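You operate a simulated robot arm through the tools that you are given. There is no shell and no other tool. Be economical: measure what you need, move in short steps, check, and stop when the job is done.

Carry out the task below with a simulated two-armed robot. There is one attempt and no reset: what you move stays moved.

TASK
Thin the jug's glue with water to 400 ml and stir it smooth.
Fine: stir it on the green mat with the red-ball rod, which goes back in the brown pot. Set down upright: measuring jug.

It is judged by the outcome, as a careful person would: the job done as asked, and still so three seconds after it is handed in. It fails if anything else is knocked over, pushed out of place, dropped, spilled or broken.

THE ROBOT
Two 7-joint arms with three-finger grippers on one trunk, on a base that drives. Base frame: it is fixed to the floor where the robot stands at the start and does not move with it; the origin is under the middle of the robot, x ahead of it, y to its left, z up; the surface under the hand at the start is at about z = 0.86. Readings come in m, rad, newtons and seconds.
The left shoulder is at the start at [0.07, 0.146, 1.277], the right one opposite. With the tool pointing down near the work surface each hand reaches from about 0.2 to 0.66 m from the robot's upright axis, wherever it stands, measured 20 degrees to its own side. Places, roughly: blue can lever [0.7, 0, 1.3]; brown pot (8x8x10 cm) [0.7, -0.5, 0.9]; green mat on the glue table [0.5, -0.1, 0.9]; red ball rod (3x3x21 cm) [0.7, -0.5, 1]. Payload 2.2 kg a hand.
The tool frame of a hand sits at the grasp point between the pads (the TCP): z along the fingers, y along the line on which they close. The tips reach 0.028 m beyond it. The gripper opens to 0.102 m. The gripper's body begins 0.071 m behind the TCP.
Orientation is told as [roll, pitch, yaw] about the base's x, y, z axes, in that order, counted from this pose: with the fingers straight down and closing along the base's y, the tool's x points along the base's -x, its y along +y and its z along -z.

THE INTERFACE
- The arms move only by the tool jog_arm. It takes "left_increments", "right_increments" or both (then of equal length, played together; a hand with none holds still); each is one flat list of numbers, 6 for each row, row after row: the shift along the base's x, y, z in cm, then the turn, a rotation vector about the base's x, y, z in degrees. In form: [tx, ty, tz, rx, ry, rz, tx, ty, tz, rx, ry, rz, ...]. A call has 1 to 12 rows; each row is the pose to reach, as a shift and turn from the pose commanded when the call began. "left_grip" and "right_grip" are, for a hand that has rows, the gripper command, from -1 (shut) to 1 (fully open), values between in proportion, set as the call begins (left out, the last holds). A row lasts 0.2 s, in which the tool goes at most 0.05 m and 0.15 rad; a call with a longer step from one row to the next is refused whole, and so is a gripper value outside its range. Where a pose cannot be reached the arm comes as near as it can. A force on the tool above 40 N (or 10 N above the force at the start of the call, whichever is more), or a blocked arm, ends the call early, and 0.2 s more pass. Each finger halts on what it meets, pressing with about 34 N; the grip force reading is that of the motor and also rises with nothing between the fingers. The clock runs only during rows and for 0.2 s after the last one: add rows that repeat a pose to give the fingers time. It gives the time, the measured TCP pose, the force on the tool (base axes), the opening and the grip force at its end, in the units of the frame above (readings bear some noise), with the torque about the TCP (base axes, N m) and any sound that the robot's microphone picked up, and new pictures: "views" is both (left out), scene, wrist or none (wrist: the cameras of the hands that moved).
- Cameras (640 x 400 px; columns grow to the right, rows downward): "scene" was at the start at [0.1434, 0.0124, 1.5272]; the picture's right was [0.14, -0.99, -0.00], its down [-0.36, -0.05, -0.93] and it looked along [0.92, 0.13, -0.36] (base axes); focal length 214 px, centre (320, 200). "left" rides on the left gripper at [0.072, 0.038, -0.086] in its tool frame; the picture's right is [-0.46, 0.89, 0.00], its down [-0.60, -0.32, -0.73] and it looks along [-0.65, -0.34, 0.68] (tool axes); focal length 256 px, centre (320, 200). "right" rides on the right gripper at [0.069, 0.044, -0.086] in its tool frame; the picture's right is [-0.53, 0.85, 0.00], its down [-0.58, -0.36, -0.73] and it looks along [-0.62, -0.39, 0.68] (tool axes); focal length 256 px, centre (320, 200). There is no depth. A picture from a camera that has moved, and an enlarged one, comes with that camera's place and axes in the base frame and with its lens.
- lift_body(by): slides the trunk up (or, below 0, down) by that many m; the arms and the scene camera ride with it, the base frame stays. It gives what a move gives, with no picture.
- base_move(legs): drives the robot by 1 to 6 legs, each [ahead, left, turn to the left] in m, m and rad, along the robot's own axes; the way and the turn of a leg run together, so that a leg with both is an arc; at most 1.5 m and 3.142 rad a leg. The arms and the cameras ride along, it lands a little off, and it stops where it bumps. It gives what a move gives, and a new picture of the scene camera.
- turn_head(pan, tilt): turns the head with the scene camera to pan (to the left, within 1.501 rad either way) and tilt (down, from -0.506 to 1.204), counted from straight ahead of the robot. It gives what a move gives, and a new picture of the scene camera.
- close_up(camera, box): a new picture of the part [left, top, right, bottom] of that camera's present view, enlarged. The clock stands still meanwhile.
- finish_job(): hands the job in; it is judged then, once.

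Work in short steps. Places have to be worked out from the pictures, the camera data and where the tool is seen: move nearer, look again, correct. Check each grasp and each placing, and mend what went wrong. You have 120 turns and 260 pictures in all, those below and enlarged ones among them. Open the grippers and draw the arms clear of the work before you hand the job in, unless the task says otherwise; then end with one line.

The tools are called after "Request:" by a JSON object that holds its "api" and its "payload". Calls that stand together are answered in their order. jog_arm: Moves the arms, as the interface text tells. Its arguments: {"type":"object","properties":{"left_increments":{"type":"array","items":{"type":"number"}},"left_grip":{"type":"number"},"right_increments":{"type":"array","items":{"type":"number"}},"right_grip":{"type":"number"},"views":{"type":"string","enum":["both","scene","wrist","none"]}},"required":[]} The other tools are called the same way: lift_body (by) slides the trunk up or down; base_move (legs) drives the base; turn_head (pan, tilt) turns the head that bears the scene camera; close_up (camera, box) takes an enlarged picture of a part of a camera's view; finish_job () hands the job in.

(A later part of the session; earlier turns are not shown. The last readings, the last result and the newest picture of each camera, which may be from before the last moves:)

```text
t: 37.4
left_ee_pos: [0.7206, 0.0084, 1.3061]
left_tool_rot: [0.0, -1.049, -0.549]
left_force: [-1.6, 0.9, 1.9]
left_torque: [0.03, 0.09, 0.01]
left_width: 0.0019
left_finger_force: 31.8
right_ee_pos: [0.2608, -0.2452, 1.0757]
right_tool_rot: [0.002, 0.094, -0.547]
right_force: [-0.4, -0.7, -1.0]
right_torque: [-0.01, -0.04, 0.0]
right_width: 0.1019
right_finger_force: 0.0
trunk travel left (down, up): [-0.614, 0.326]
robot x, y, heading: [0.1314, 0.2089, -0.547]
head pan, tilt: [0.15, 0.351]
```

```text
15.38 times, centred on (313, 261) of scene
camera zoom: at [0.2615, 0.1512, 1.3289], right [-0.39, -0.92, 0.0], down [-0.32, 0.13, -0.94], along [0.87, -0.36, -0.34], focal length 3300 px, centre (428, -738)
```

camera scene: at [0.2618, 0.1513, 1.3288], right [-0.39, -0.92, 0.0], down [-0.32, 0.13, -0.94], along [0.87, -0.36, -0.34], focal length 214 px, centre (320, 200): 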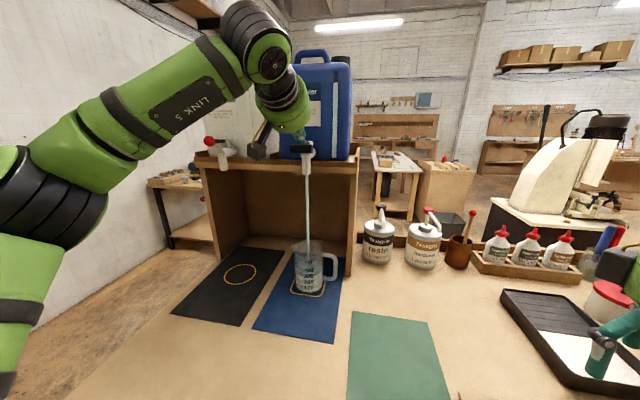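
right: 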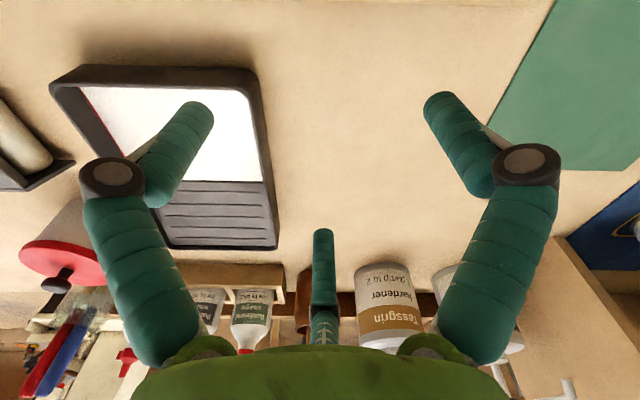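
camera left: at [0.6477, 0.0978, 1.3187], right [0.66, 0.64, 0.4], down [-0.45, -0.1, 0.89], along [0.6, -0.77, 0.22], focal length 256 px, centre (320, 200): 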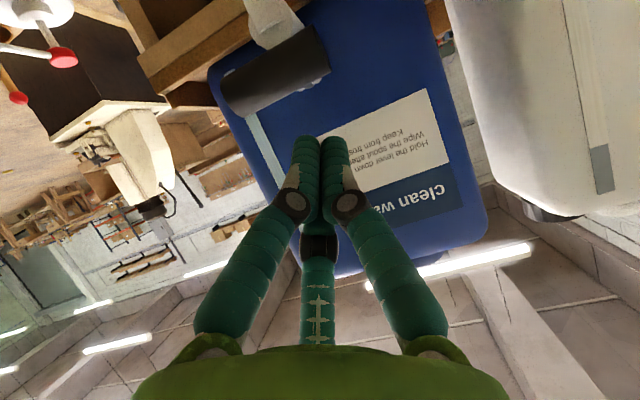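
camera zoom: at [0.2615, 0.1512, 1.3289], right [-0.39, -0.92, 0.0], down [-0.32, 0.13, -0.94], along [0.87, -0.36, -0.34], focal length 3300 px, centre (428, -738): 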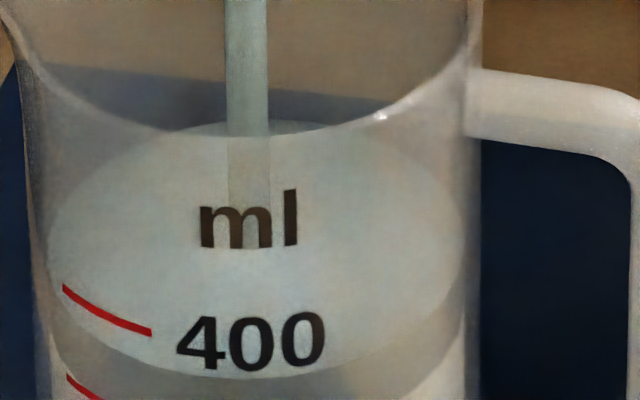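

About 363 ml. Target surface centre y≈216 (now 249), so ~4.7 s left. Hold 3.8 s and re-check.

Request:
{"api": "jog_arm", "payload": {"left_increments": [0, 0, 0, 0, 0, 0, 0, 0, 0, 0, 0, 0, 0, 0, 0, 0, 0, 0, 0, 0, 0, 0, 0, 0, 0, 0, 0, 0, 0, 0, 0, 0, 0, 0, 0, 0, 0, 0, 0, 0, 0, 0, 0, 0, 0, 0, 0, 0, 0, 0, 0, 0, 0, 0, 0, 0, 0, 0, 0, 0, 0, 0, 0, 0, 0, 0, 0, 0, 0, 0, 0, 0], "views": "none"}}

Request:
{"api": "jog_arm", "payload": {"left_increments": [0, 0, 0, 0, 0, 0, 0, 0, 0, 0, 0, 0, 0, 0, 0, 0, 0, 0, 0, 0, 0, 0, 0, 0, 0, 0, 0, 0, 0, 0], "views": "none"}}

Request:
{"api": "close_up", "payload": {"camera": "scene", "box": [296, 248, 330, 274]}}

```text
t: 40.0
left_ee_pos: [0.7213, 0.0078, 1.306]
left_tool_rot: [-0.001, -1.049, -0.548]
left_force: [-2.3, 1.0, 1.9]
left_torque: [0.01, 0.04, -0.01]
left_width: 0.0022
left_finger_force: 32.0
right_ee_pos: [0.2597, -0.2452, 1.0759]
right_tool_rot: [0.002, 0.092, -0.545]
right_force: [-0.1, -1.0, -0.1]
right_torque: [-0.02, -0.03, 0.0]
right_width: 0.1018
right_finger_force: 0.1
trunk travel left (down, up): [-0.614, 0.326]
robot x, y, heading: [0.1354, 0.2128, -0.544]
head pan, tilt: [0.15, 0.351]
```

```text
t: 41.2
left_ee_pos: [0.7219, 0.0084, 1.306]
left_tool_rot: [0.001, -1.05, -0.547]
left_force: [-2.2, 2.1, 1.5]
left_torque: [0.04, 0.06, -0.04]
left_width: 0.0022
left_finger_force: 31.7
right_ee_pos: [0.2594, -0.246, 1.0754]
right_tool_rot: [0.004, 0.091, -0.547]
right_force: [0.9, -0.5, 0.1]
right_torque: [0.04, 0.0, 0.04]
right_width: 0.1019
right_finger_force: 0.2
trunk travel left (down, up): [-0.614, 0.326]
robot x, y, heading: [0.1318, 0.2159, -0.546]
head pan, tilt: [0.15, 0.351]
```

```text
15.38 times, centred on (313, 261) of scene
camera zoom: at [0.2615, 0.1512, 1.3288], right [-0.39, -0.92, 0.0], down [-0.32, 0.13, -0.94], along [0.87, -0.36, -0.34], focal length 3300 px, centre (428, -738)
```

zoom: 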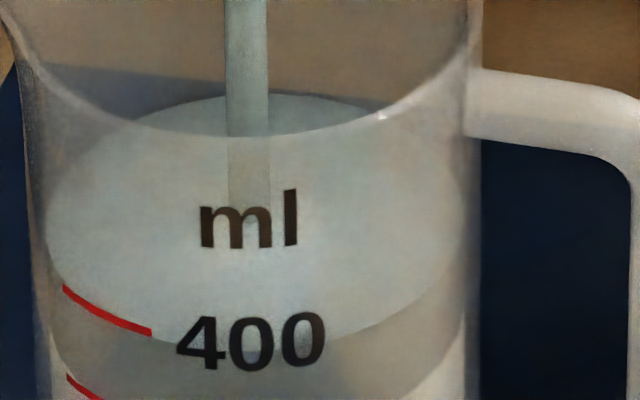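

Very near: about 395 ml, front line meeting the 400 tick. Hold 0.4 s then release upward.

Request:
{"api": "jog_arm", "payload": {"left_increments": [0, 0, 0, 0, 0, 0, 0, 0, 0, 0, 0, 0, 0, 0, 2, 0, 0, 0, 0, 0, 5, 0, 0, 0], "views": "scene"}}

Request:
{"api": "close_up", "payload": {"camera": "scene", "box": [296, 248, 330, 274]}}

```text
t: 42.2
left_ee_pos: [0.7221, 0.0057, 1.3584]
left_tool_rot: [0.004, -1.051, -0.552]
left_force: [-0.2, 0.4, 0.0]
left_torque: [0.02, -0.01, 0.03]
left_width: 0.0021
left_finger_force: 31.6
right_ee_pos: [0.2599, -0.2457, 1.0755]
right_tool_rot: [0.001, 0.093, -0.546]
right_force: [-1.1, 0.0, 0.1]
right_torque: [-0.01, -0.01, 0.0]
right_width: 0.1021
right_finger_force: 0.0
trunk travel left (down, up): [-0.614, 0.326]
robot x, y, heading: [0.1342, 0.2135, -0.546]
head pan, tilt: [0.15, 0.351]
camera scene: at [0.2608, 0.1504, 1.3288], right [-0.39, -0.92, 0.0], down [-0.32, 0.13, -0.94], along [0.87, -0.36, -0.34], focal length 214 px, centre (320, 200)
```

scene: 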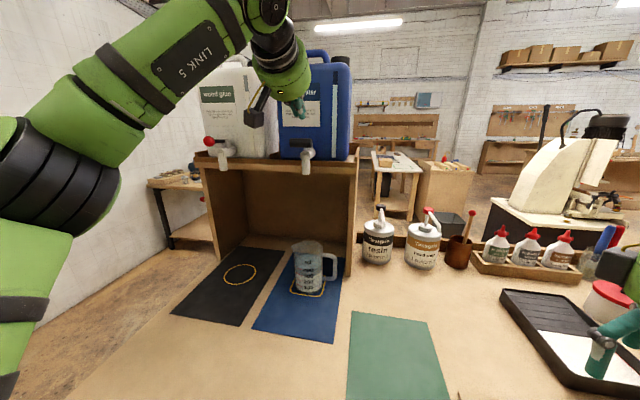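

```text
15.38 times, centred on (313, 261) of scene
camera zoom: at [0.2608, 0.1504, 1.3288], right [-0.39, -0.92, 0.0], down [-0.32, 0.13, -0.94], along [0.87, -0.36, -0.34], focal length 3300 px, centre (428, -738)
```

zoom: 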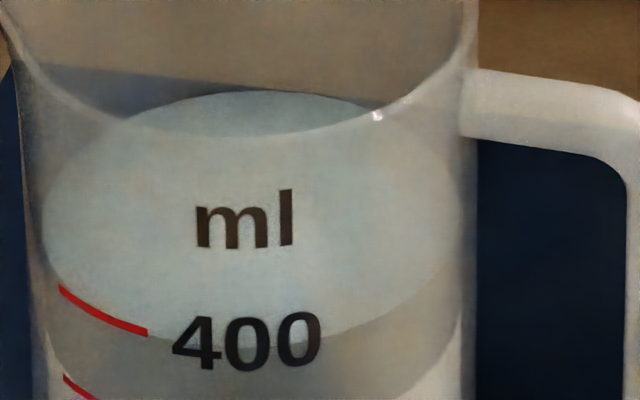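

The surface is now at the 400 mark and the tap is shut, with the lever sprung back. I'll draw the left arm back and to the left, and straighten the right hand's small tilt.

Request:
{"api": "jog_arm", "payload": {"left_increments": [-4, 2.4, 1, 0, 0, 0, -8, 4.9, 1, 0, 0, 0, -12, 7.3, 1, 0, 0, 0, -16, 9.7, 1, 0, 0, 0, -20, 12, 0, 0, 0, 0, -19, 16, 0, 0, 0, 0, -17, 20, 0, 0, 0, 0], "right_increments": [0, 0, 0, -2.8, -4.5, 0, 0, 0, 0, -2.8, -4.5, 8, 0, 0, 0, -2.8, -4.5, 16, 0, 0, 0, -2.8, -4.5, 24, 0, 0, 0, -2.8, -4.5, 32, 0, 0, 0, -2.8, -4.5, 40, 0, 0, 0, -2.8, -4.5, 48], "right_grip": 1, "views": "scene"}}

Request:
{"api": "base_move", "payload": {"legs": [[0, 0.12, 0]]}}

```text
t: 43.8
left_ee_pos: [0.554, 0.2094, 1.3548]
left_tool_rot: [-0.004, -1.049, -0.546]
left_force: [0.0, 0.9, 0.5]
left_torque: [0.02, -0.03, -0.05]
left_width: 0.0022
left_finger_force: 31.6
right_ee_pos: [0.2607, -0.2435, 1.076]
right_tool_rot: [-0.04, 0.013, 0.293]
right_force: [0.4, -0.1, -0.1]
right_torque: [-0.05, 0.0, -0.01]
right_width: 0.1022
right_finger_force: 0.1
trunk travel left (down, up): [-0.614, 0.326]
robot x, y, heading: [0.1307, 0.2143, -0.544]
head pan, tilt: [0.15, 0.351]
camera scene: at [0.2632, 0.1535, 1.3288], right [-0.39, -0.92, 0.0], down [-0.32, 0.13, -0.94], along [0.87, -0.36, -0.34], focal length 214 px, centre (320, 200)
```

scene: 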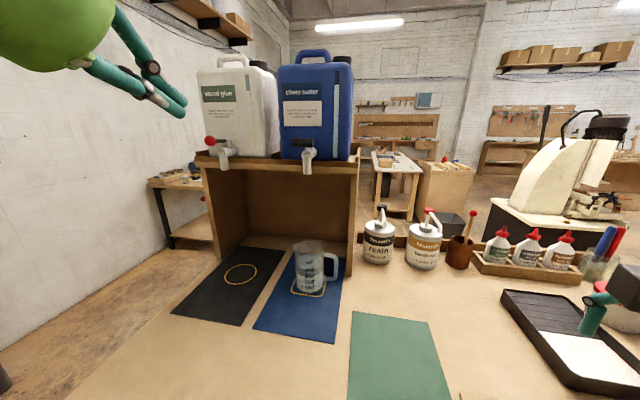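

```text
t: 45.1
left_ee_pos: [0.6128, 0.3068, 1.3564]
left_tool_rot: [0.003, -1.051, -0.554]
left_force: [-0.4, -0.2, -0.2]
left_torque: [-0.01, 0.01, -0.02]
left_width: 0.0019
left_finger_force: 31.7
right_ee_pos: [0.322, -0.1463, 1.0738]
right_tool_rot: [-0.035, 0.011, 0.289]
right_force: [0.2, 0.2, -0.4]
right_torque: [0.02, -0.02, 0.04]
right_width: 0.1022
right_finger_force: 0.0
trunk travel left (down, up): [-0.614, 0.326]
robot x, y, heading: [0.1969, 0.31, -0.544]
head pan, tilt: [0.15, 0.351]
camera scene: at [0.3236, 0.2506, 1.3287], right [-0.39, -0.92, 0.0], down [-0.32, 0.13, -0.94], along [0.87, -0.36, -0.34], focal length 214 px, centre (320, 200)
```

scene: 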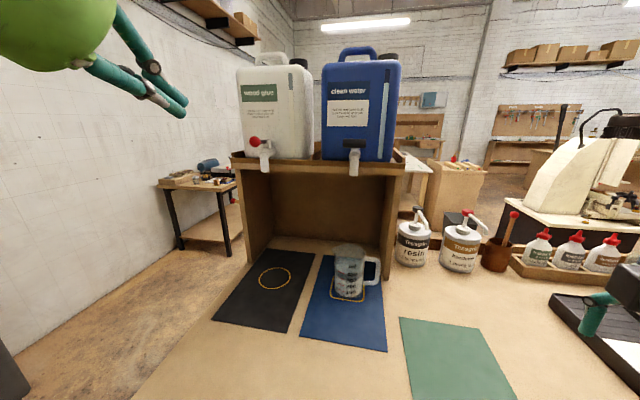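

The jug is now straight ahead of me (0.65 m out), handle to my right. I'll bring the right hand in over the handle, tilted 30°, with its fingers closing fore-aft around the body so it stays clear of the tap. First the yaw.

Request:
{"api": "jog_arm", "payload": {"right_increments": [4, 1, 0, 2, -0.5, 5.6, 8, 2, 0, 2, -0.5, 11.2, 12, 3, 0, 2, -0.5, 16.8, 16, 4, 0, 2, -0.5, 22.3, 20, 5, 0, 2, -0.5, 22.3], "views": "none"}}

Request:
{"api": "jog_arm", "payload": {"right_increments": [4, 0.6, 0, 3.76, -4.68, 0, 8, 1.2, 0, 7.5, -9.4, 0, 12, 1.8, 0, 11.3, -14, 0, 15, 2.2, 0, 15, -18.7, 0, 17.6, 2.4, 0, 18.8, -23.4, 0, 17.6, 2.4, 0, 18.8, -23.4, 0], "views": "both"}}

Request:
{"api": "close_up", "payload": {"camera": "scene", "box": [300, 180, 420, 310]}}

```text
t: 46.3
left_ee_pos: [0.617, 0.3105, 1.3535]
left_tool_rot: [-0.001, -1.047, -0.547]
left_force: [-0.1, 0.0, -0.4]
left_torque: [-0.01, -0.02, 0.0]
left_width: 0.0021
left_finger_force: 31.7
right_ee_pos: [0.5218, -0.0942, 1.0742]
right_tool_rot: [-0.01, -0.01, 0.682]
right_force: [0.3, 0.2, 0.1]
right_torque: [0.04, 0.0, 0.01]
right_width: 0.1019
right_finger_force: 0.1
trunk travel left (down, up): [-0.614, 0.326]
robot x, y, heading: [0.1941, 0.3179, -0.543]
head pan, tilt: [0.15, 0.351]
```

```text
t: 47.7
left_ee_pos: [0.6146, 0.3084, 1.3557]
left_tool_rot: [0.002, -1.049, -0.549]
left_force: [-0.4, 1.1, -0.8]
left_torque: [0.01, -0.01, 0.03]
left_width: 0.0021
left_finger_force: 31.7
right_ee_pos: [0.6999, -0.0707, 1.0747]
right_tool_rot: [-0.011, -0.537, 0.677]
right_force: [-1.1, 0.3, -0.1]
right_torque: [-0.03, 0.02, 0.04]
right_width: 0.1018
right_finger_force: 0.1
trunk travel left (down, up): [-0.614, 0.326]
robot x, y, heading: [0.1981, 0.3094, -0.544]
head pan, tilt: [0.15, 0.351]
camera scene: at [0.3239, 0.2518, 1.3287], right [-0.39, -0.92, 0.0], down [-0.32, 0.13, -0.94], along [0.87, -0.36, -0.34], focal length 214 px, centre (320, 200)
camera right: at [0.591, -0.0997, 1.113], right [-0.17, 0.95, 0.27], down [0.32, -0.2, 0.93], along [0.93, 0.24, -0.27], focal length 256 px, centre (320, 200)
```

scene: 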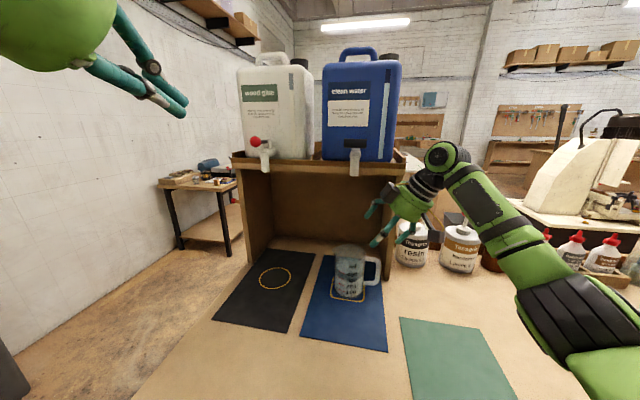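
right: 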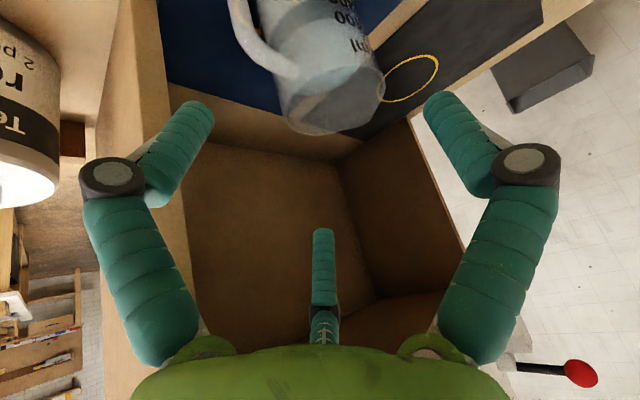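

```text
3.08 times, centred on (360, 245) of scene
camera zoom: at [0.3239, 0.2518, 1.3287], right [-0.39, -0.92, 0.0], down [-0.32, 0.13, -0.94], along [0.87, -0.36, -0.34], focal length 660 px, centre (197, 62)
```

zoom: 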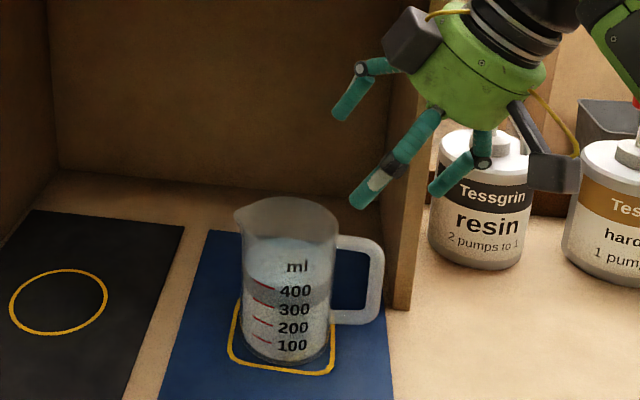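

Before gripping, the picture shows a three-pronged hand although two parallel fingers are described. I need to know what really touches, so I'll back off to clear table and lower slowly: a visible prong would touch at TCP z≈0.91, two flat fingers at ≈0.888.

Request:
{"api": "jog_arm", "payload": {"right_increments": [-3.3, -1.3, 0, 0, 0, 0, -6.6, -2.6, 0, 0, 0, 0, -10, -4, -3, 0, 0, 0, -10, -4, -7.5, 0, 0, 0, -10, -4, -12, 0, 0, 0, -10, -4, -14.5, 0, 0, 0, -10, -4, -15.5, 0, 0, 0, -10, -4, -16.5, 0, 0, 0], "views": "scene"}}

Request:
{"api": "jog_arm", "payload": {"right_increments": [0, 0, -0.5, 0, 0, 0, 0, 0, -1, 0, 0, 0, 0, 0, -1.5, 0, 0, 0, 0, 0, -2, 0, 0, 0, 0, 0, -2.5, 0, 0, 0], "views": "both"}}

```text
t: 49.5
left_ee_pos: [0.6158, 0.3082, 1.3563]
left_tool_rot: [0.001, -1.047, -0.549]
left_force: [-0.5, 0.6, 0.1]
left_torque: [0.0, 0.03, -0.01]
left_width: 0.0022
left_finger_force: 30.9
right_ee_pos: [0.5996, -0.1113, 0.909]
right_tool_rot: [-0.01, -0.535, 0.681]
right_force: [0.0, 0.1, 0.9]
right_torque: [0.02, 0.0, 0.01]
right_width: 0.1022
right_finger_force: 0.1
trunk travel left (down, up): [-0.614, 0.326]
robot x, y, heading: [0.1963, 0.3118, -0.543]
head pan, tilt: [0.15, 0.351]
camera scene: at [0.3242, 0.2517, 1.3287], right [-0.39, -0.92, 0.0], down [-0.32, 0.13, -0.94], along [0.87, -0.36, -0.34], focal length 214 px, centre (320, 200)
```

scene: 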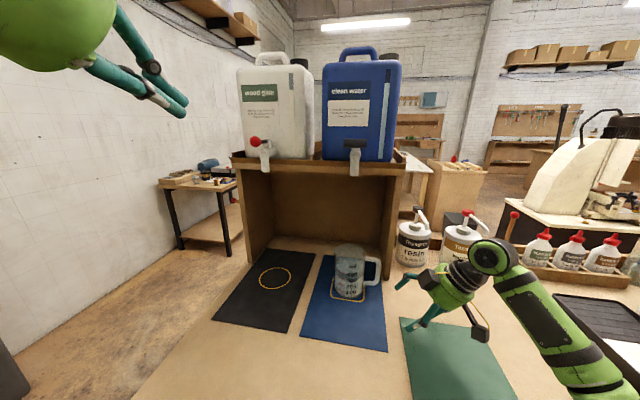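

```text
t: 50.6
left_ee_pos: [0.6148, 0.3088, 1.3556]
left_tool_rot: [0.0, -1.049, -0.548]
left_force: [0.7, -0.9, -0.7]
left_torque: [0.04, 0.03, 0.0]
left_width: 0.0021
left_finger_force: 31.5
right_ee_pos: [0.6004, -0.1169, 0.8971]
right_tool_rot: [-0.033, -0.546, 0.683]
right_force: [-3.4, -1.4, 5.7]
right_torque: [-0.31, 0.22, -0.2]
right_width: 0.1029
right_finger_force: 0.0
trunk travel left (down, up): [-0.614, 0.326]
robot x, y, heading: [0.1921, 0.3117, -0.54]
head pan, tilt: [0.15, 0.351]
stopped in row 5 (right hand): the force on the tool passed its limit at 42 N (the readings are from after the stop); the commanded pose is now the measured one
camera scene: at [0.3246, 0.2517, 1.3282], right [-0.39, -0.92, 0.0], down [-0.32, 0.13, -0.94], along [0.87, -0.36, -0.34], focal length 214 px, centre (320, 200)
camera right: at [0.4907, -0.1433, 0.9333], right [-0.17, 0.95, 0.25], down [0.3, -0.2, 0.93], along [0.94, 0.23, -0.25], focal length 256 px, centre (320, 200)
```

scene: 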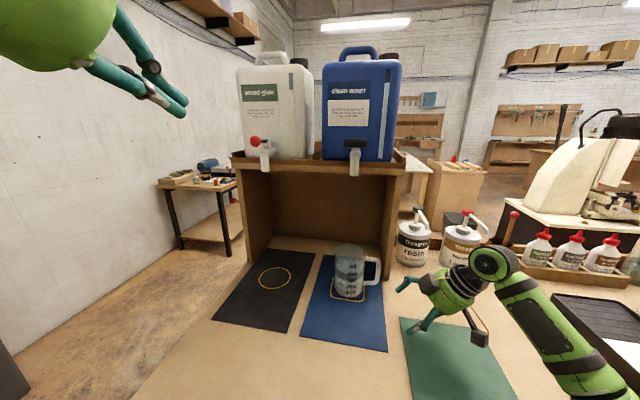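
right: 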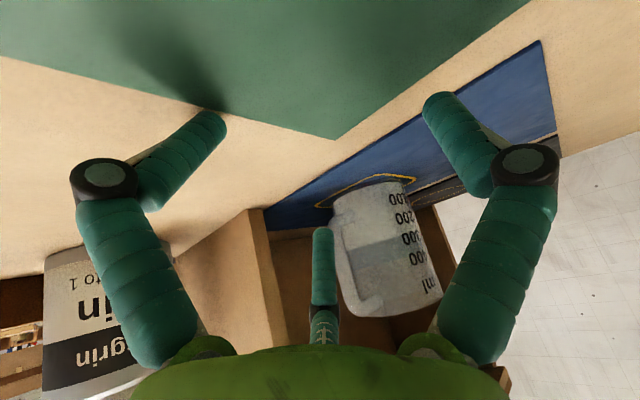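

The visible prongs are real (contact came from that prong), so this is a three-prong, self-centring gripper. A tilted body grasp won't work under the tap. Instead I'll grip the handle's vertical bar nearly from above, with the prongs lying along it, and carry the jug very low. First I rise and straighten the hand.

Request:
{"api": "jog_arm", "payload": {"right_increments": [0, 0, 3, 0, 0, 0, 0, 0, 6, -4.7, 5.8, 0, 0, 0, 9, -9.4, 11.7, 0, 0, 0, 12, -14, 17.5, 0, 0, 0, 15, -18.8, 23.4, 0, 0, 0, 18, -19.5, 24.3, 0, 0, 0, 18, -19.5, 24.3, 0], "views": "none"}}

Request:
{"api": "jog_arm", "payload": {"right_increments": [3, 0.7, 0, -3.9, -6.4, 0, 6, 1.4, 0, -7.8, -12.8, 0, 9, 2, 0, -7.8, -12.8, 0, 12, 2.6, 0, -7.8, -12.8, 0, 12, 2.6, 0, -7.8, -12.8, 0], "views": "both"}}

Request:
{"api": "close_up", "payload": {"camera": "scene", "box": [310, 160, 450, 310]}}

```text
t: 52.2
left_ee_pos: [0.615, 0.3082, 1.3553]
left_tool_rot: [0.001, -1.049, -0.551]
left_force: [-0.3, 1.1, 0.1]
left_torque: [0.0, 0.01, -0.04]
left_width: 0.0016
left_finger_force: 31.2
right_ee_pos: [0.6001, -0.1145, 1.0771]
right_tool_rot: [-0.027, -0.002, 0.683]
right_force: [0.2, 0.9, 0.2]
right_torque: [0.0, 0.04, 0.0]
right_width: 0.1022
right_finger_force: 0.1
trunk travel left (down, up): [-0.614, 0.326]
robot x, y, heading: [0.1934, 0.313, -0.543]
head pan, tilt: [0.15, 0.351]
```

```text
t: 53.4
left_ee_pos: [0.6137, 0.3066, 1.3562]
left_tool_rot: [0.005, -1.048, -0.553]
left_force: [-0.5, -0.1, 0.0]
left_torque: [0.07, 0.0, 0.03]
left_width: 0.0024
left_finger_force: 31.3
right_ee_pos: [0.7174, -0.09, 1.0752]
right_tool_rot: [-0.276, -0.09, 0.696]
right_force: [0.7, -0.9, -0.6]
right_torque: [0.04, 0.01, -0.01]
right_width: 0.102
right_finger_force: 0.1
trunk travel left (down, up): [-0.614, 0.326]
robot x, y, heading: [0.1942, 0.3144, -0.546]
head pan, tilt: [0.15, 0.351]
camera scene: at [0.3233, 0.2495, 1.3287], right [-0.39, -0.92, 0.0], down [-0.32, 0.13, -0.94], along [0.87, -0.36, -0.34], focal length 214 px, centre (320, 200)
camera right: at [0.6185, -0.0871, 1.1403], right [-0.09, 0.98, -0.18], down [0.48, 0.21, 0.85], along [0.87, -0.01, -0.49], focal length 256 px, centre (320, 200)
```

scene: 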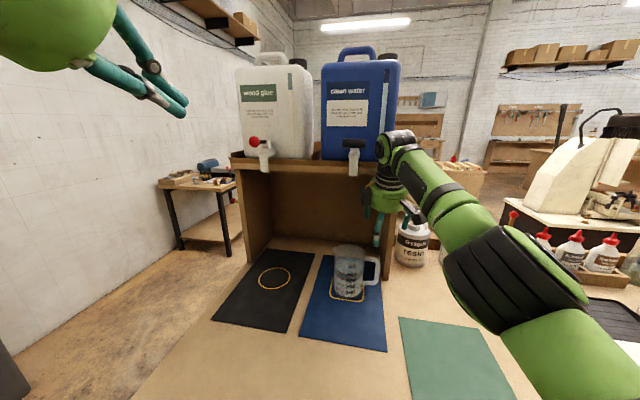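
right: 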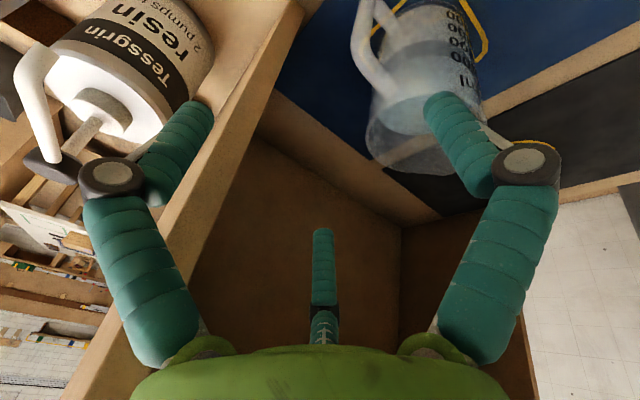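

```text
2.67 times, centred on (380, 235) of scene
camera zoom: at [0.3233, 0.2495, 1.3287], right [-0.39, -0.92, 0.0], down [-0.32, 0.13, -0.94], along [0.87, -0.36, -0.34], focal length 572 px, centre (160, 107)
```

zoom: 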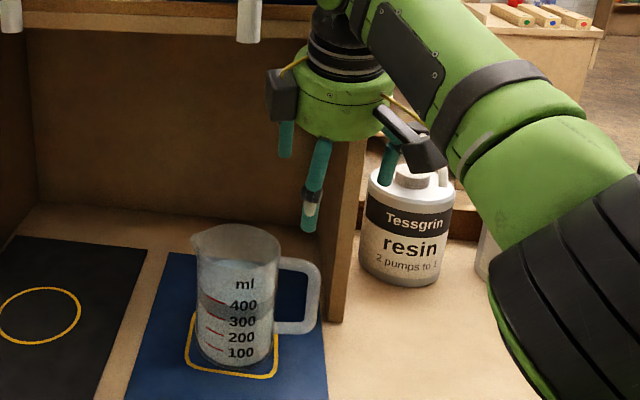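

The handle bar is seen where computed, (0.722, −0.089). I'll descend around it in two steps, checking between.

Request:
{"api": "jog_arm", "payload": {"right_increments": [0.4, 0, -2.5, 0, 0, 0, 0.4, 0, -5, 0, 0, 0, 0.4, 0, -7.5, 0, 0, 0, 0.4, 0, -7.5, 0, 0, 0], "views": "wrist"}}

Request:
{"api": "close_up", "payload": {"camera": "scene", "box": [310, 180, 430, 310]}}

```text
t: 54.4
left_ee_pos: [0.6139, 0.3086, 1.3564]
left_tool_rot: [-0.001, -1.047, -0.551]
left_force: [0.1, -0.8, -0.6]
left_torque: [-0.01, -0.01, -0.01]
left_width: 0.0022
left_finger_force: 31.6
right_ee_pos: [0.7226, -0.0886, 1.0001]
right_tool_rot: [-0.275, -0.088, 0.694]
right_force: [0.4, -0.6, 0.0]
right_torque: [0.0, 0.02, 0.0]
right_width: 0.1018
right_finger_force: 0.1
trunk travel left (down, up): [-0.614, 0.326]
robot x, y, heading: [0.1947, 0.3143, -0.548]
head pan, tilt: [0.15, 0.351]
camera right: at [0.6229, -0.0859, 1.0646], right [-0.09, 0.98, -0.18], down [0.48, 0.21, 0.85], along [0.87, -0.01, -0.49], focal length 256 px, centre (320, 200)
```

right: 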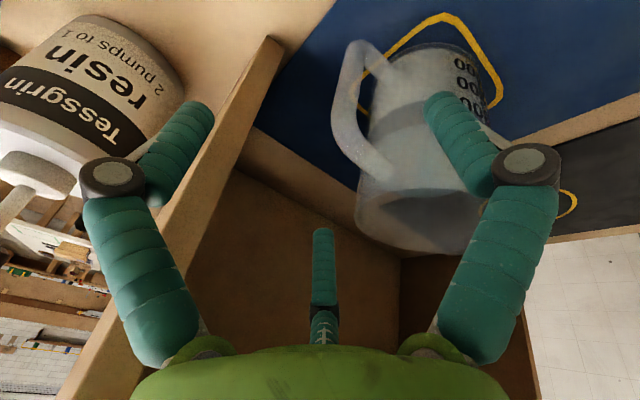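

```text
3.08 times, centred on (370, 245) of scene
camera zoom: at [0.3241, 0.2518, 1.3287], right [-0.39, -0.92, 0.0], down [-0.32, 0.13, -0.94], along [0.87, -0.36, -0.34], focal length 660 px, centre (166, 62)
```

zoom: 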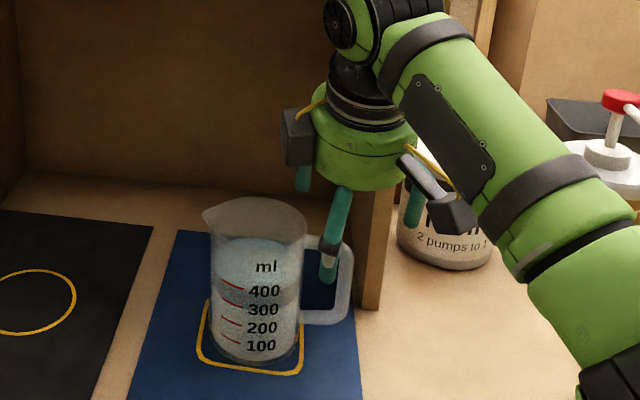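

The bar looks about 6 mm further ahead than aimed. Correct and lower to z≈0.94.

Request:
{"api": "jog_arm", "payload": {"right_increments": [0.6, 0, -2, 0, 0, 0, 0.6, 0, -4, 0, 0, 0, 0.6, 0, -6, 0, 0, 0, 0.6, 0, -6, 0, 0, 0], "views": "wrist"}}

Request:
{"api": "close_up", "payload": {"camera": "scene", "box": [310, 200, 420, 310]}}

```text
t: 55.4
left_ee_pos: [0.6148, 0.3086, 1.3553]
left_tool_rot: [-0.001, -1.048, -0.549]
left_force: [0.5, -0.2, 0.0]
left_torque: [0.0, -0.03, -0.01]
left_width: 0.0024
left_finger_force: 31.6
right_ee_pos: [0.7314, -0.0898, 0.9419]
right_tool_rot: [-0.277, -0.087, 0.693]
right_force: [-0.3, -0.4, 0.3]
right_torque: [0.0, 0.01, 0.02]
right_width: 0.102
right_finger_force: 0.0
trunk travel left (down, up): [-0.614, 0.326]
robot x, y, heading: [0.1939, 0.3153, -0.544]
head pan, tilt: [0.15, 0.351]
camera right: at [0.6304, -0.0861, 1.0065], right [-0.09, 0.98, -0.18], down [0.48, 0.21, 0.85], along [0.87, -0.01, -0.49], focal length 256 px, centre (320, 200)
```

right: 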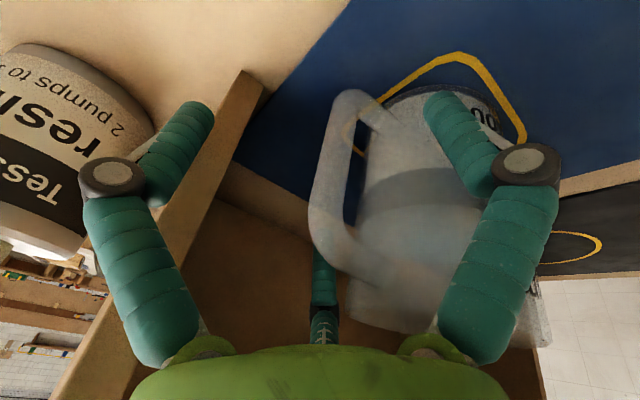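

```text
3.64 times, centred on (365, 255) of scene
camera zoom: at [0.3243, 0.2518, 1.3287], right [-0.39, -0.92, 0.0], down [-0.32, 0.13, -0.94], along [0.87, -0.36, -0.34], focal length 780 px, centre (156, 0)
```

zoom: 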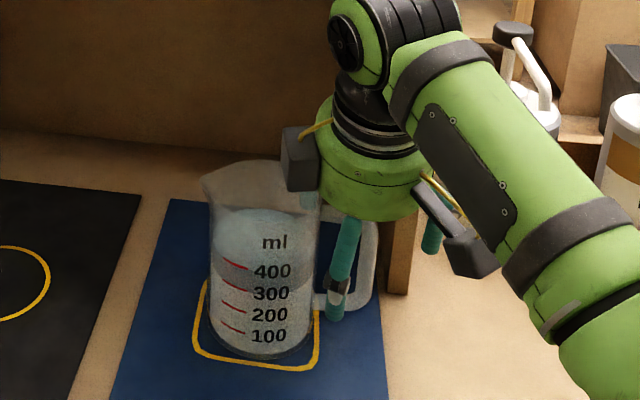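

The bar is between the prongs, within about 8 mm of centre. Closing on it.

Request:
{"api": "jog_arm", "payload": {"right_increments": [0, 0, 0, 0, 0, 0, 0, 0, 0, 0, 0, 0, 0, 0, 0, 0, 0, 0, 0, 0, 0, 0, 0, 0], "right_grip": -1, "views": "wrist"}}

Request:
{"api": "close_up", "payload": {"camera": "scene", "box": [310, 200, 420, 310]}}

```text
t: 56.4
left_ee_pos: [0.6147, 0.3088, 1.3544]
left_tool_rot: [-0.001, -1.049, -0.549]
left_force: [0.3, 0.2, -0.6]
left_torque: [0.01, 0.02, -0.01]
left_width: 0.0021
left_finger_force: 31.3
right_ee_pos: [0.7296, -0.0903, 0.9418]
right_tool_rot: [-0.277, -0.088, 0.693]
right_force: [0.5, -0.5, -0.9]
right_torque: [0.01, 0.0, -0.02]
right_width: 0.0092
right_finger_force: 34.1
trunk travel left (down, up): [-0.614, 0.326]
robot x, y, heading: [0.1952, 0.3141, -0.546]
head pan, tilt: [0.15, 0.351]
camera right: at [0.6303, -0.0863, 1.0065], right [-0.09, 0.98, -0.18], down [0.48, 0.21, 0.85], along [0.87, -0.01, -0.49], focal length 256 px, centre (320, 200)
```

right: 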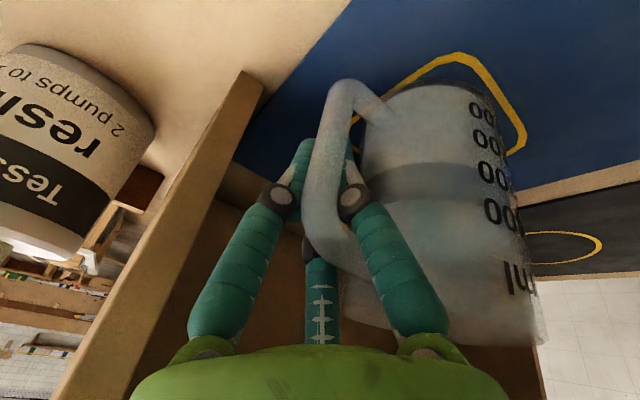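

```text
3.64 times, centred on (365, 255) of scene
camera zoom: at [0.3243, 0.2518, 1.3287], right [-0.39, -0.92, 0.0], down [-0.32, 0.13, -0.94], along [0.87, -0.36, -0.34], focal length 780 px, centre (156, 0)
```

zoom: 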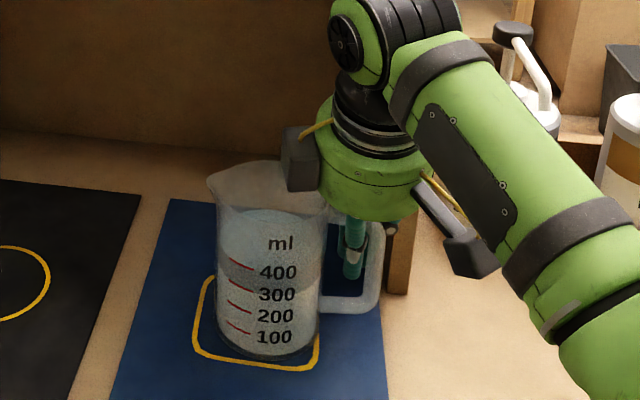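

It holds the bar (9 mm wide, 34 N). Trial lift of 1 cm, slowly.

Request:
{"api": "jog_arm", "payload": {"right_increments": [0, 0, 0.3, 0, 0, 0, 0, 0, 0.6, 0, 0, 0, 0, 0, 1.0, 0, 0, 0, 0, 0, 1.0, 0, 0, 0], "views": "wrist"}}

Request:
{"api": "close_up", "payload": {"camera": "scene", "box": [310, 200, 420, 310]}}

```text
t: 57.4
left_ee_pos: [0.6161, 0.3085, 1.3548]
left_tool_rot: [0.0, -1.046, -0.548]
left_force: [0.6, 0.4, 0.5]
left_torque: [-0.02, 0.0, -0.01]
left_width: 0.0021
left_finger_force: 31.4
right_ee_pos: [0.7312, -0.0889, 0.9515]
right_tool_rot: [-0.275, -0.088, 0.693]
right_force: [0.3, 0.8, -2.8]
right_torque: [-0.13, 0.02, 0.05]
right_width: 0.0061
right_finger_force: 31.8
trunk travel left (down, up): [-0.614, 0.326]
robot x, y, heading: [0.1951, 0.3162, -0.545]
head pan, tilt: [0.15, 0.351]
camera right: at [0.6307, -0.0861, 1.0158], right [-0.09, 0.98, -0.18], down [0.49, 0.21, 0.85], along [0.87, -0.01, -0.49], focal length 256 px, centre (320, 200)
```

right: 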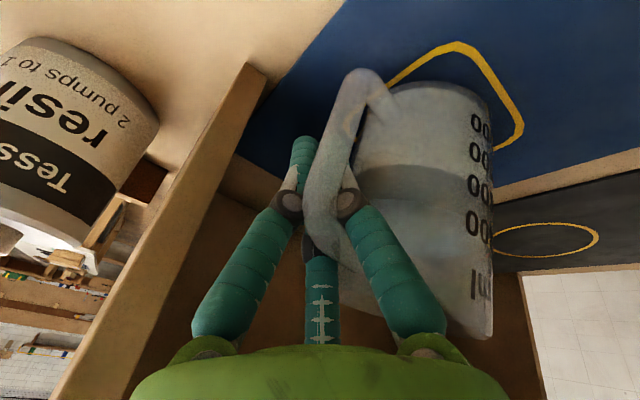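

```text
3.64 times, centred on (365, 255) of scene
camera zoom: at [0.3249, 0.2515, 1.3286], right [-0.39, -0.92, 0.0], down [-0.32, 0.13, -0.94], along [0.87, -0.36, -0.34], focal length 780 px, centre (156, 0)
```

zoom: 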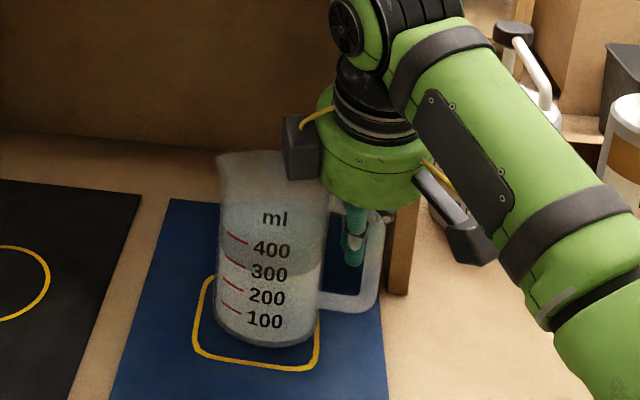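

It lifts but tilts in the grip (force only half its weight), so I won't carry it that way. I'll lower again, leaving only the handle side barely light, and drag it slowly out from under the tap toward front-right, then regrasp round the body from above.

Request:
{"api": "jog_arm", "payload": {"right_increments": [0, 0, -0.3, 0, 0, 0, 0, 0, -0.7, 0, 0, 0, -1, -0.25, -0.7, 0, 0, 0, -2, -0.5, -0.7, 0, 0, 0, -3, -0.75, -0.7, 0, 0, 0, -4, -1, -0.7, 0, 0, 0, -4, -1, -0.7, 0, 0, 0], "views": "wrist"}}

Request:
{"api": "close_up", "payload": {"camera": "scene", "box": [310, 200, 420, 310]}}

```text
t: 59.0
left_ee_pos: [0.6161, 0.3082, 1.3563]
left_tool_rot: [0.0, -1.048, -0.548]
left_force: [-0.3, -0.3, 0.7]
left_torque: [-0.02, -0.01, -0.01]
left_width: 0.0024
left_finger_force: 31.1
right_ee_pos: [0.6904, -0.0989, 0.9442]
right_tool_rot: [-0.275, -0.087, 0.692]
right_force: [0.3, 0.2, -0.9]
right_torque: [-0.05, 0.05, -0.08]
right_width: 0.006
right_finger_force: 31.5
trunk travel left (down, up): [-0.614, 0.326]
robot x, y, heading: [0.1952, 0.3127, -0.549]
head pan, tilt: [0.15, 0.351]
camera right: at [0.5905, -0.0959, 1.0082], right [-0.09, 0.98, -0.18], down [0.49, 0.21, 0.85], along [0.87, -0.01, -0.49], focal length 256 px, centre (320, 200)
```

right: 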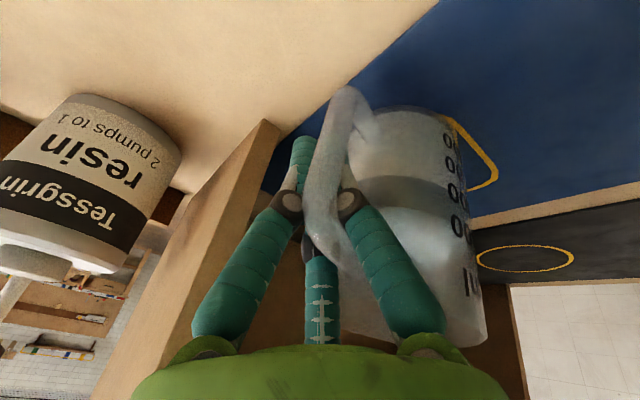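

```text
3.64 times, centred on (365, 255) of scene
camera zoom: at [0.3248, 0.2516, 1.3287], right [-0.39, -0.92, 0.0], down [-0.32, 0.13, -0.94], along [0.87, -0.36, -0.34], focal length 780 px, centre (156, 0)
```

zoom: 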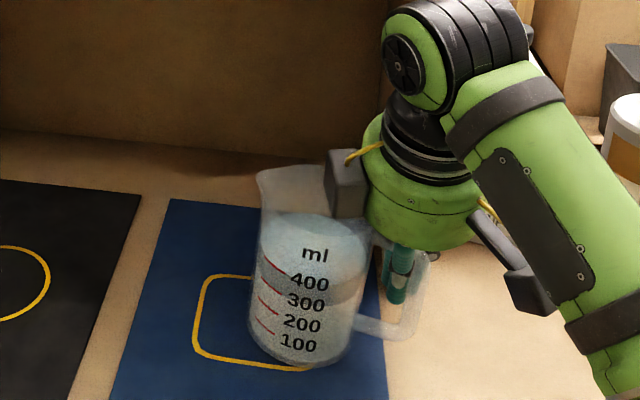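

Dragging works and the jug follows upright. Continue another 9 cm.

Request:
{"api": "jog_arm", "payload": {"right_increments": [-1, -0.3, 0, 0, 0, 0, -2, -0.6, 0, 0, 0, 0, -3, -0.9, 0, 0, 0, 0, -4, -1.2, 0, 0, 0, 0, -5, -1.5, 0, 0, 0, 0, -6, -1.8, 0, 0, 0, 0, -7, -2.1, 0, 0, 0, 0, -8, -2.4, 0, 0, 0, 0, -9, -2.7, 0, 0, 0, 0], "views": "both"}}

Request:
{"api": "close_up", "payload": {"camera": "scene", "box": [310, 200, 450, 340]}}

```text
t: 61.0
left_ee_pos: [0.614, 0.308, 1.357]
left_tool_rot: [0.0, -1.049, -0.55]
left_force: [-0.5, -1.0, 0.0]
left_torque: [0.0, 0.01, 0.03]
left_width: 0.0021
left_finger_force: 31.7
right_ee_pos: [0.5985, -0.1276, 0.9441]
right_tool_rot: [-0.277, -0.084, 0.69]
right_force: [1.2, 1.7, -2.1]
right_torque: [-0.08, 0.0, -0.07]
right_width: 0.0058
right_finger_force: 31.0
trunk travel left (down, up): [-0.614, 0.326]
robot x, y, heading: [0.1946, 0.3171, -0.55]
head pan, tilt: [0.15, 0.351]
camera scene: at [0.3243, 0.2518, 1.3288], right [-0.39, -0.92, 0.0], down [-0.32, 0.13, -0.94], along [0.87, -0.36, -0.34], focal length 214 px, centre (320, 200)
camera right: at [0.4986, -0.1237, 1.0089], right [-0.09, 0.98, -0.18], down [0.49, 0.21, 0.85], along [0.87, -0.01, -0.5], focal length 256 px, centre (320, 200)
```

scene: 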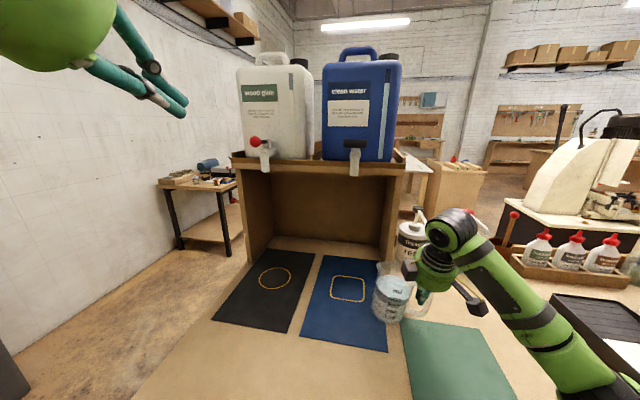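
right: 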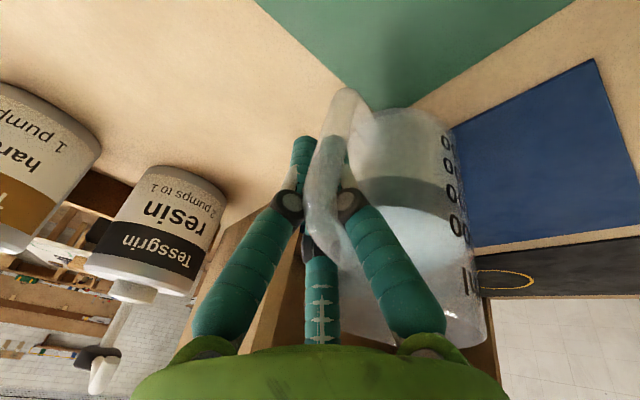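

```text
2.86 times, centred on (380, 270) of scene
camera zoom: at [0.3243, 0.2518, 1.3288], right [-0.39, -0.92, 0.0], down [-0.32, 0.13, -0.94], along [0.87, -0.36, -0.34], focal length 613 px, centre (149, 0)
```

zoom: 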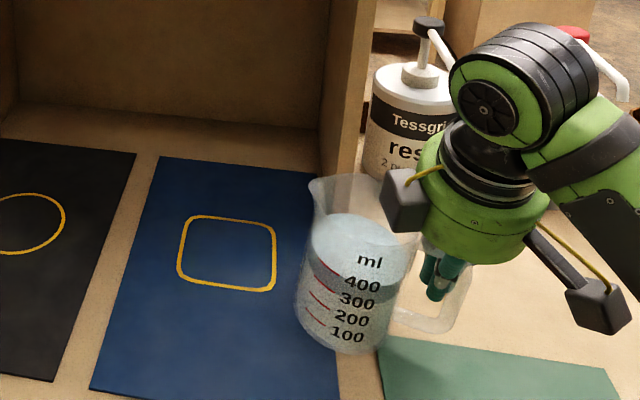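

The jug now stands just at the green mat's far corner. I raise the handle side 3 mm to clear the mat edge and keep dragging toward the mat centre, checking midway.

Request:
{"api": "jog_arm", "payload": {"right_increments": [0, 0, 0.3, 0, 0, 0, -1, 0, 0.3, 0, 0, 0, -2, 0, 0.3, 0, 0, 0, -3, 0, 0.3, 0, 0, 0, -4, 0, 0.3, 0, 0, 0, -5, 0, 0.3, 0, 0, 0, -6, 0, 0.3, 0, 0, 0, -7, 0, 0.3, 0, 0, 0, -8, 0, 0.3, 0, 0, 0], "views": "both"}}

Request:
{"api": "close_up", "payload": {"camera": "scene", "box": [330, 230, 490, 380]}}

```text
t: 63.0
left_ee_pos: [0.6152, 0.3091, 1.3559]
left_tool_rot: [0.001, -1.047, -0.55]
left_force: [0.5, -0.7, 0.8]
left_torque: [0.02, 0.0, 0.0]
left_width: 0.0018
left_finger_force: 31.0
right_ee_pos: [0.5219, -0.1272, 0.9488]
right_tool_rot: [-0.279, -0.089, 0.693]
right_force: [2.3, 0.4, 0.6]
right_torque: [0.17, -0.19, -0.27]
right_width: 0.0061
right_finger_force: 31.8
trunk travel left (down, up): [-0.614, 0.326]
robot x, y, heading: [0.1961, 0.3105, -0.552]
head pan, tilt: [0.15, 0.351]
camera scene: at [0.3246, 0.2516, 1.3287], right [-0.39, -0.92, 0.0], down [-0.32, 0.13, -0.94], along [0.87, -0.36, -0.34], focal length 214 px, centre (320, 200)
camera right: at [0.421, -0.1232, 1.0129], right [-0.09, 0.98, -0.18], down [0.48, 0.21, 0.85], along [0.87, -0.01, -0.49], focal length 256 px, centre (320, 200)
```

scene: 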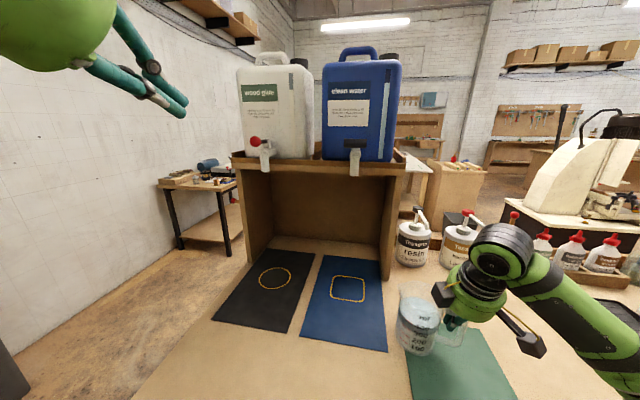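
right: 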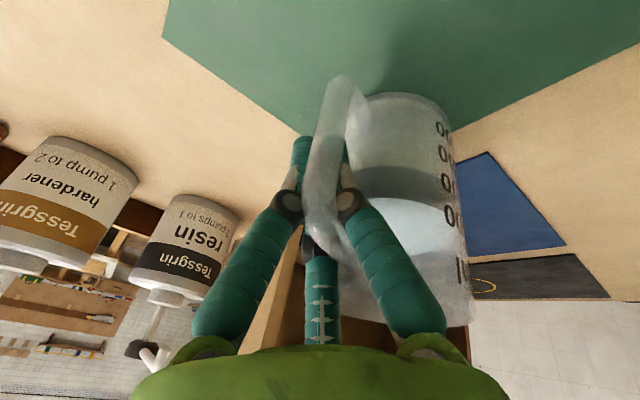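

```text
2.67 times, centred on (410, 305) of scene
camera zoom: at [0.3246, 0.2516, 1.3287], right [-0.39, -0.92, 0.0], down [-0.32, 0.13, -0.94], along [0.87, -0.36, -0.34], focal length 572 px, centre (80, -80)
```

zoom: 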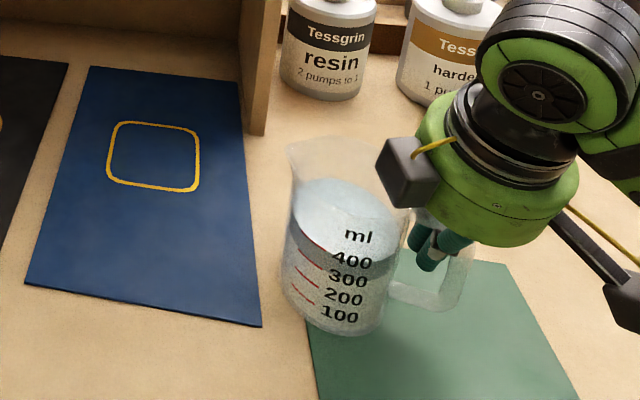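

Half-way onto the mat and still upright. Another 10 cm brings it to the mat centre.

Request:
{"api": "jog_arm", "payload": {"right_increments": [-1, 0, 0, 0, 0, 0, -2, 0, 0, 0, 0, 0, -3, 0, 0, 0, 0, 0, -4, 0, 0, 0, 0, 0, -5, 0, 0, 0, 0, 0, -6, 0, 0, 0, 0, 0, -7, 0, 0, 0, 0, 0, -8, 0, 0, 0, 0, 0, -9, 0, 0, 0, 0, 0, -10, 0.3, 0, 0, 0, 0], "views": "wrist"}}

Request:
{"api": "turn_head", "payload": {"pan": -0.2, "tilt": 0.75}}

```text
t: 65.2
left_ee_pos: [0.6156, 0.3088, 1.3566]
left_tool_rot: [0.001, -1.048, -0.552]
left_force: [-0.4, -0.5, 1.1]
left_torque: [-0.03, -0.01, -0.02]
left_width: 0.002
left_finger_force: 31.6
right_ee_pos: [0.4194, -0.1231, 0.9477]
right_tool_rot: [-0.276, -0.087, 0.694]
right_force: [3.8, -2.2, 1.7]
right_torque: [0.06, -0.18, -0.26]
right_width: 0.0062
right_finger_force: 31.3
trunk travel left (down, up): [-0.614, 0.326]
robot x, y, heading: [0.1922, 0.3154, -0.547]
head pan, tilt: [0.15, 0.351]
camera right: at [0.3204, -0.1195, 1.0119], right [-0.09, 0.98, -0.18], down [0.49, 0.21, 0.85], along [0.87, -0.01, -0.49], focal length 256 px, centre (320, 200)
```

right: 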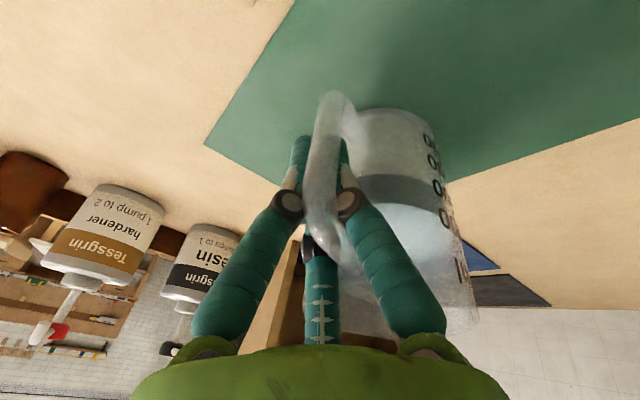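

```text
t: 66.0
left_ee_pos: [0.6149, 0.3074, 1.3554]
left_tool_rot: [0.0, -1.046, -0.551]
left_force: [-0.2, -0.4, 0.2]
left_torque: [0.02, 0.01, 0.0]
left_width: 0.0021
left_finger_force: 31.4
right_ee_pos: [0.4209, -0.1228, 0.9475]
right_tool_rot: [-0.275, -0.087, 0.693]
right_force: [2.2, -2.0, -0.7]
right_torque: [0.0, -0.09, -0.18]
right_width: 0.0058
right_finger_force: 31.4
trunk travel left (down, up): [-0.614, 0.326]
robot x, y, heading: [0.1961, 0.3106, -0.545]
head pan, tilt: [-0.201, 0.75]
camera scene: at [0.2998, 0.2309, 1.293], right [-0.68, -0.73, 0.0], down [-0.5, 0.46, -0.73], along [0.54, -0.5, -0.68], focal length 214 px, centre (320, 200)
```

scene: 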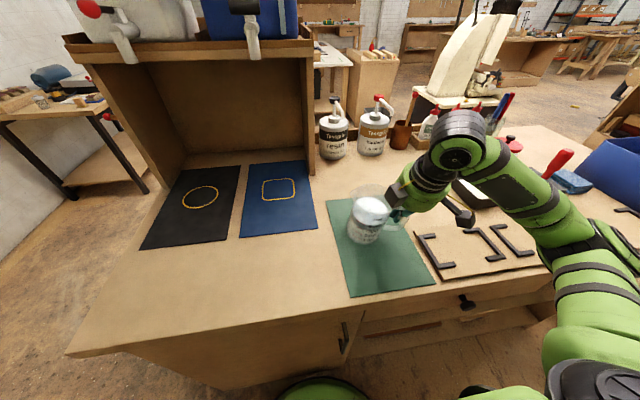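

The jug sits within the green mat. I'll lower the handle side until it stands flat, then open.

Request:
{"api": "jog_arm", "payload": {"right_increments": [0, 0, -0.3, 0, 0, 0, 0, 0, -0.6, 0, 0, 0, 0, 0, -0.6, 0, 0, 0], "views": "none"}}

Request:
{"api": "close_up", "payload": {"camera": "scene", "box": [310, 160, 450, 300]}}

```text
t: 66.8
left_ee_pos: [0.6114, 0.3119, 1.3576]
left_tool_rot: [0.0, -1.051, -0.549]
left_force: [-0.7, -0.2, -0.6]
left_torque: [0.03, 0.01, 0.03]
left_width: 0.0022
left_finger_force: 31.4
right_ee_pos: [0.4199, -0.124, 0.9442]
right_tool_rot: [-0.285, -0.091, 0.69]
right_force: [-1.3, -8.5, 29.3]
right_torque: [0.78, -0.38, -0.1]
right_width: 0.0059
right_finger_force: 31.9
trunk travel left (down, up): [-0.614, 0.326]
robot x, y, heading: [0.1902, 0.3158, -0.543]
head pan, tilt: [-0.201, 0.75]
```

```text
2.86 times, centred on (380, 230) of scene
camera zoom: at [0.2967, 0.2326, 1.2937], right [-0.68, -0.73, 0.0], down [-0.5, 0.46, -0.73], along [0.54, -0.5, -0.68], focal length 613 px, centre (149, 114)
```

zoom: 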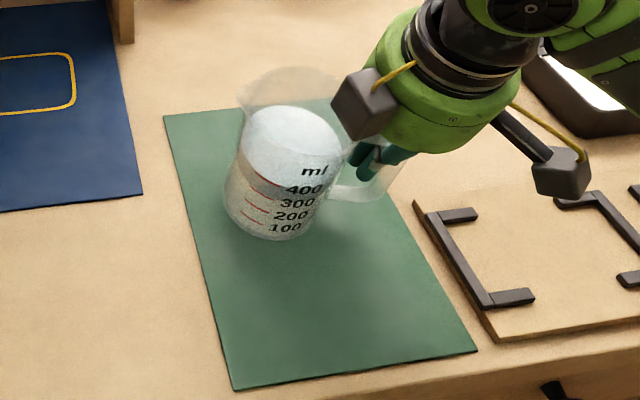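

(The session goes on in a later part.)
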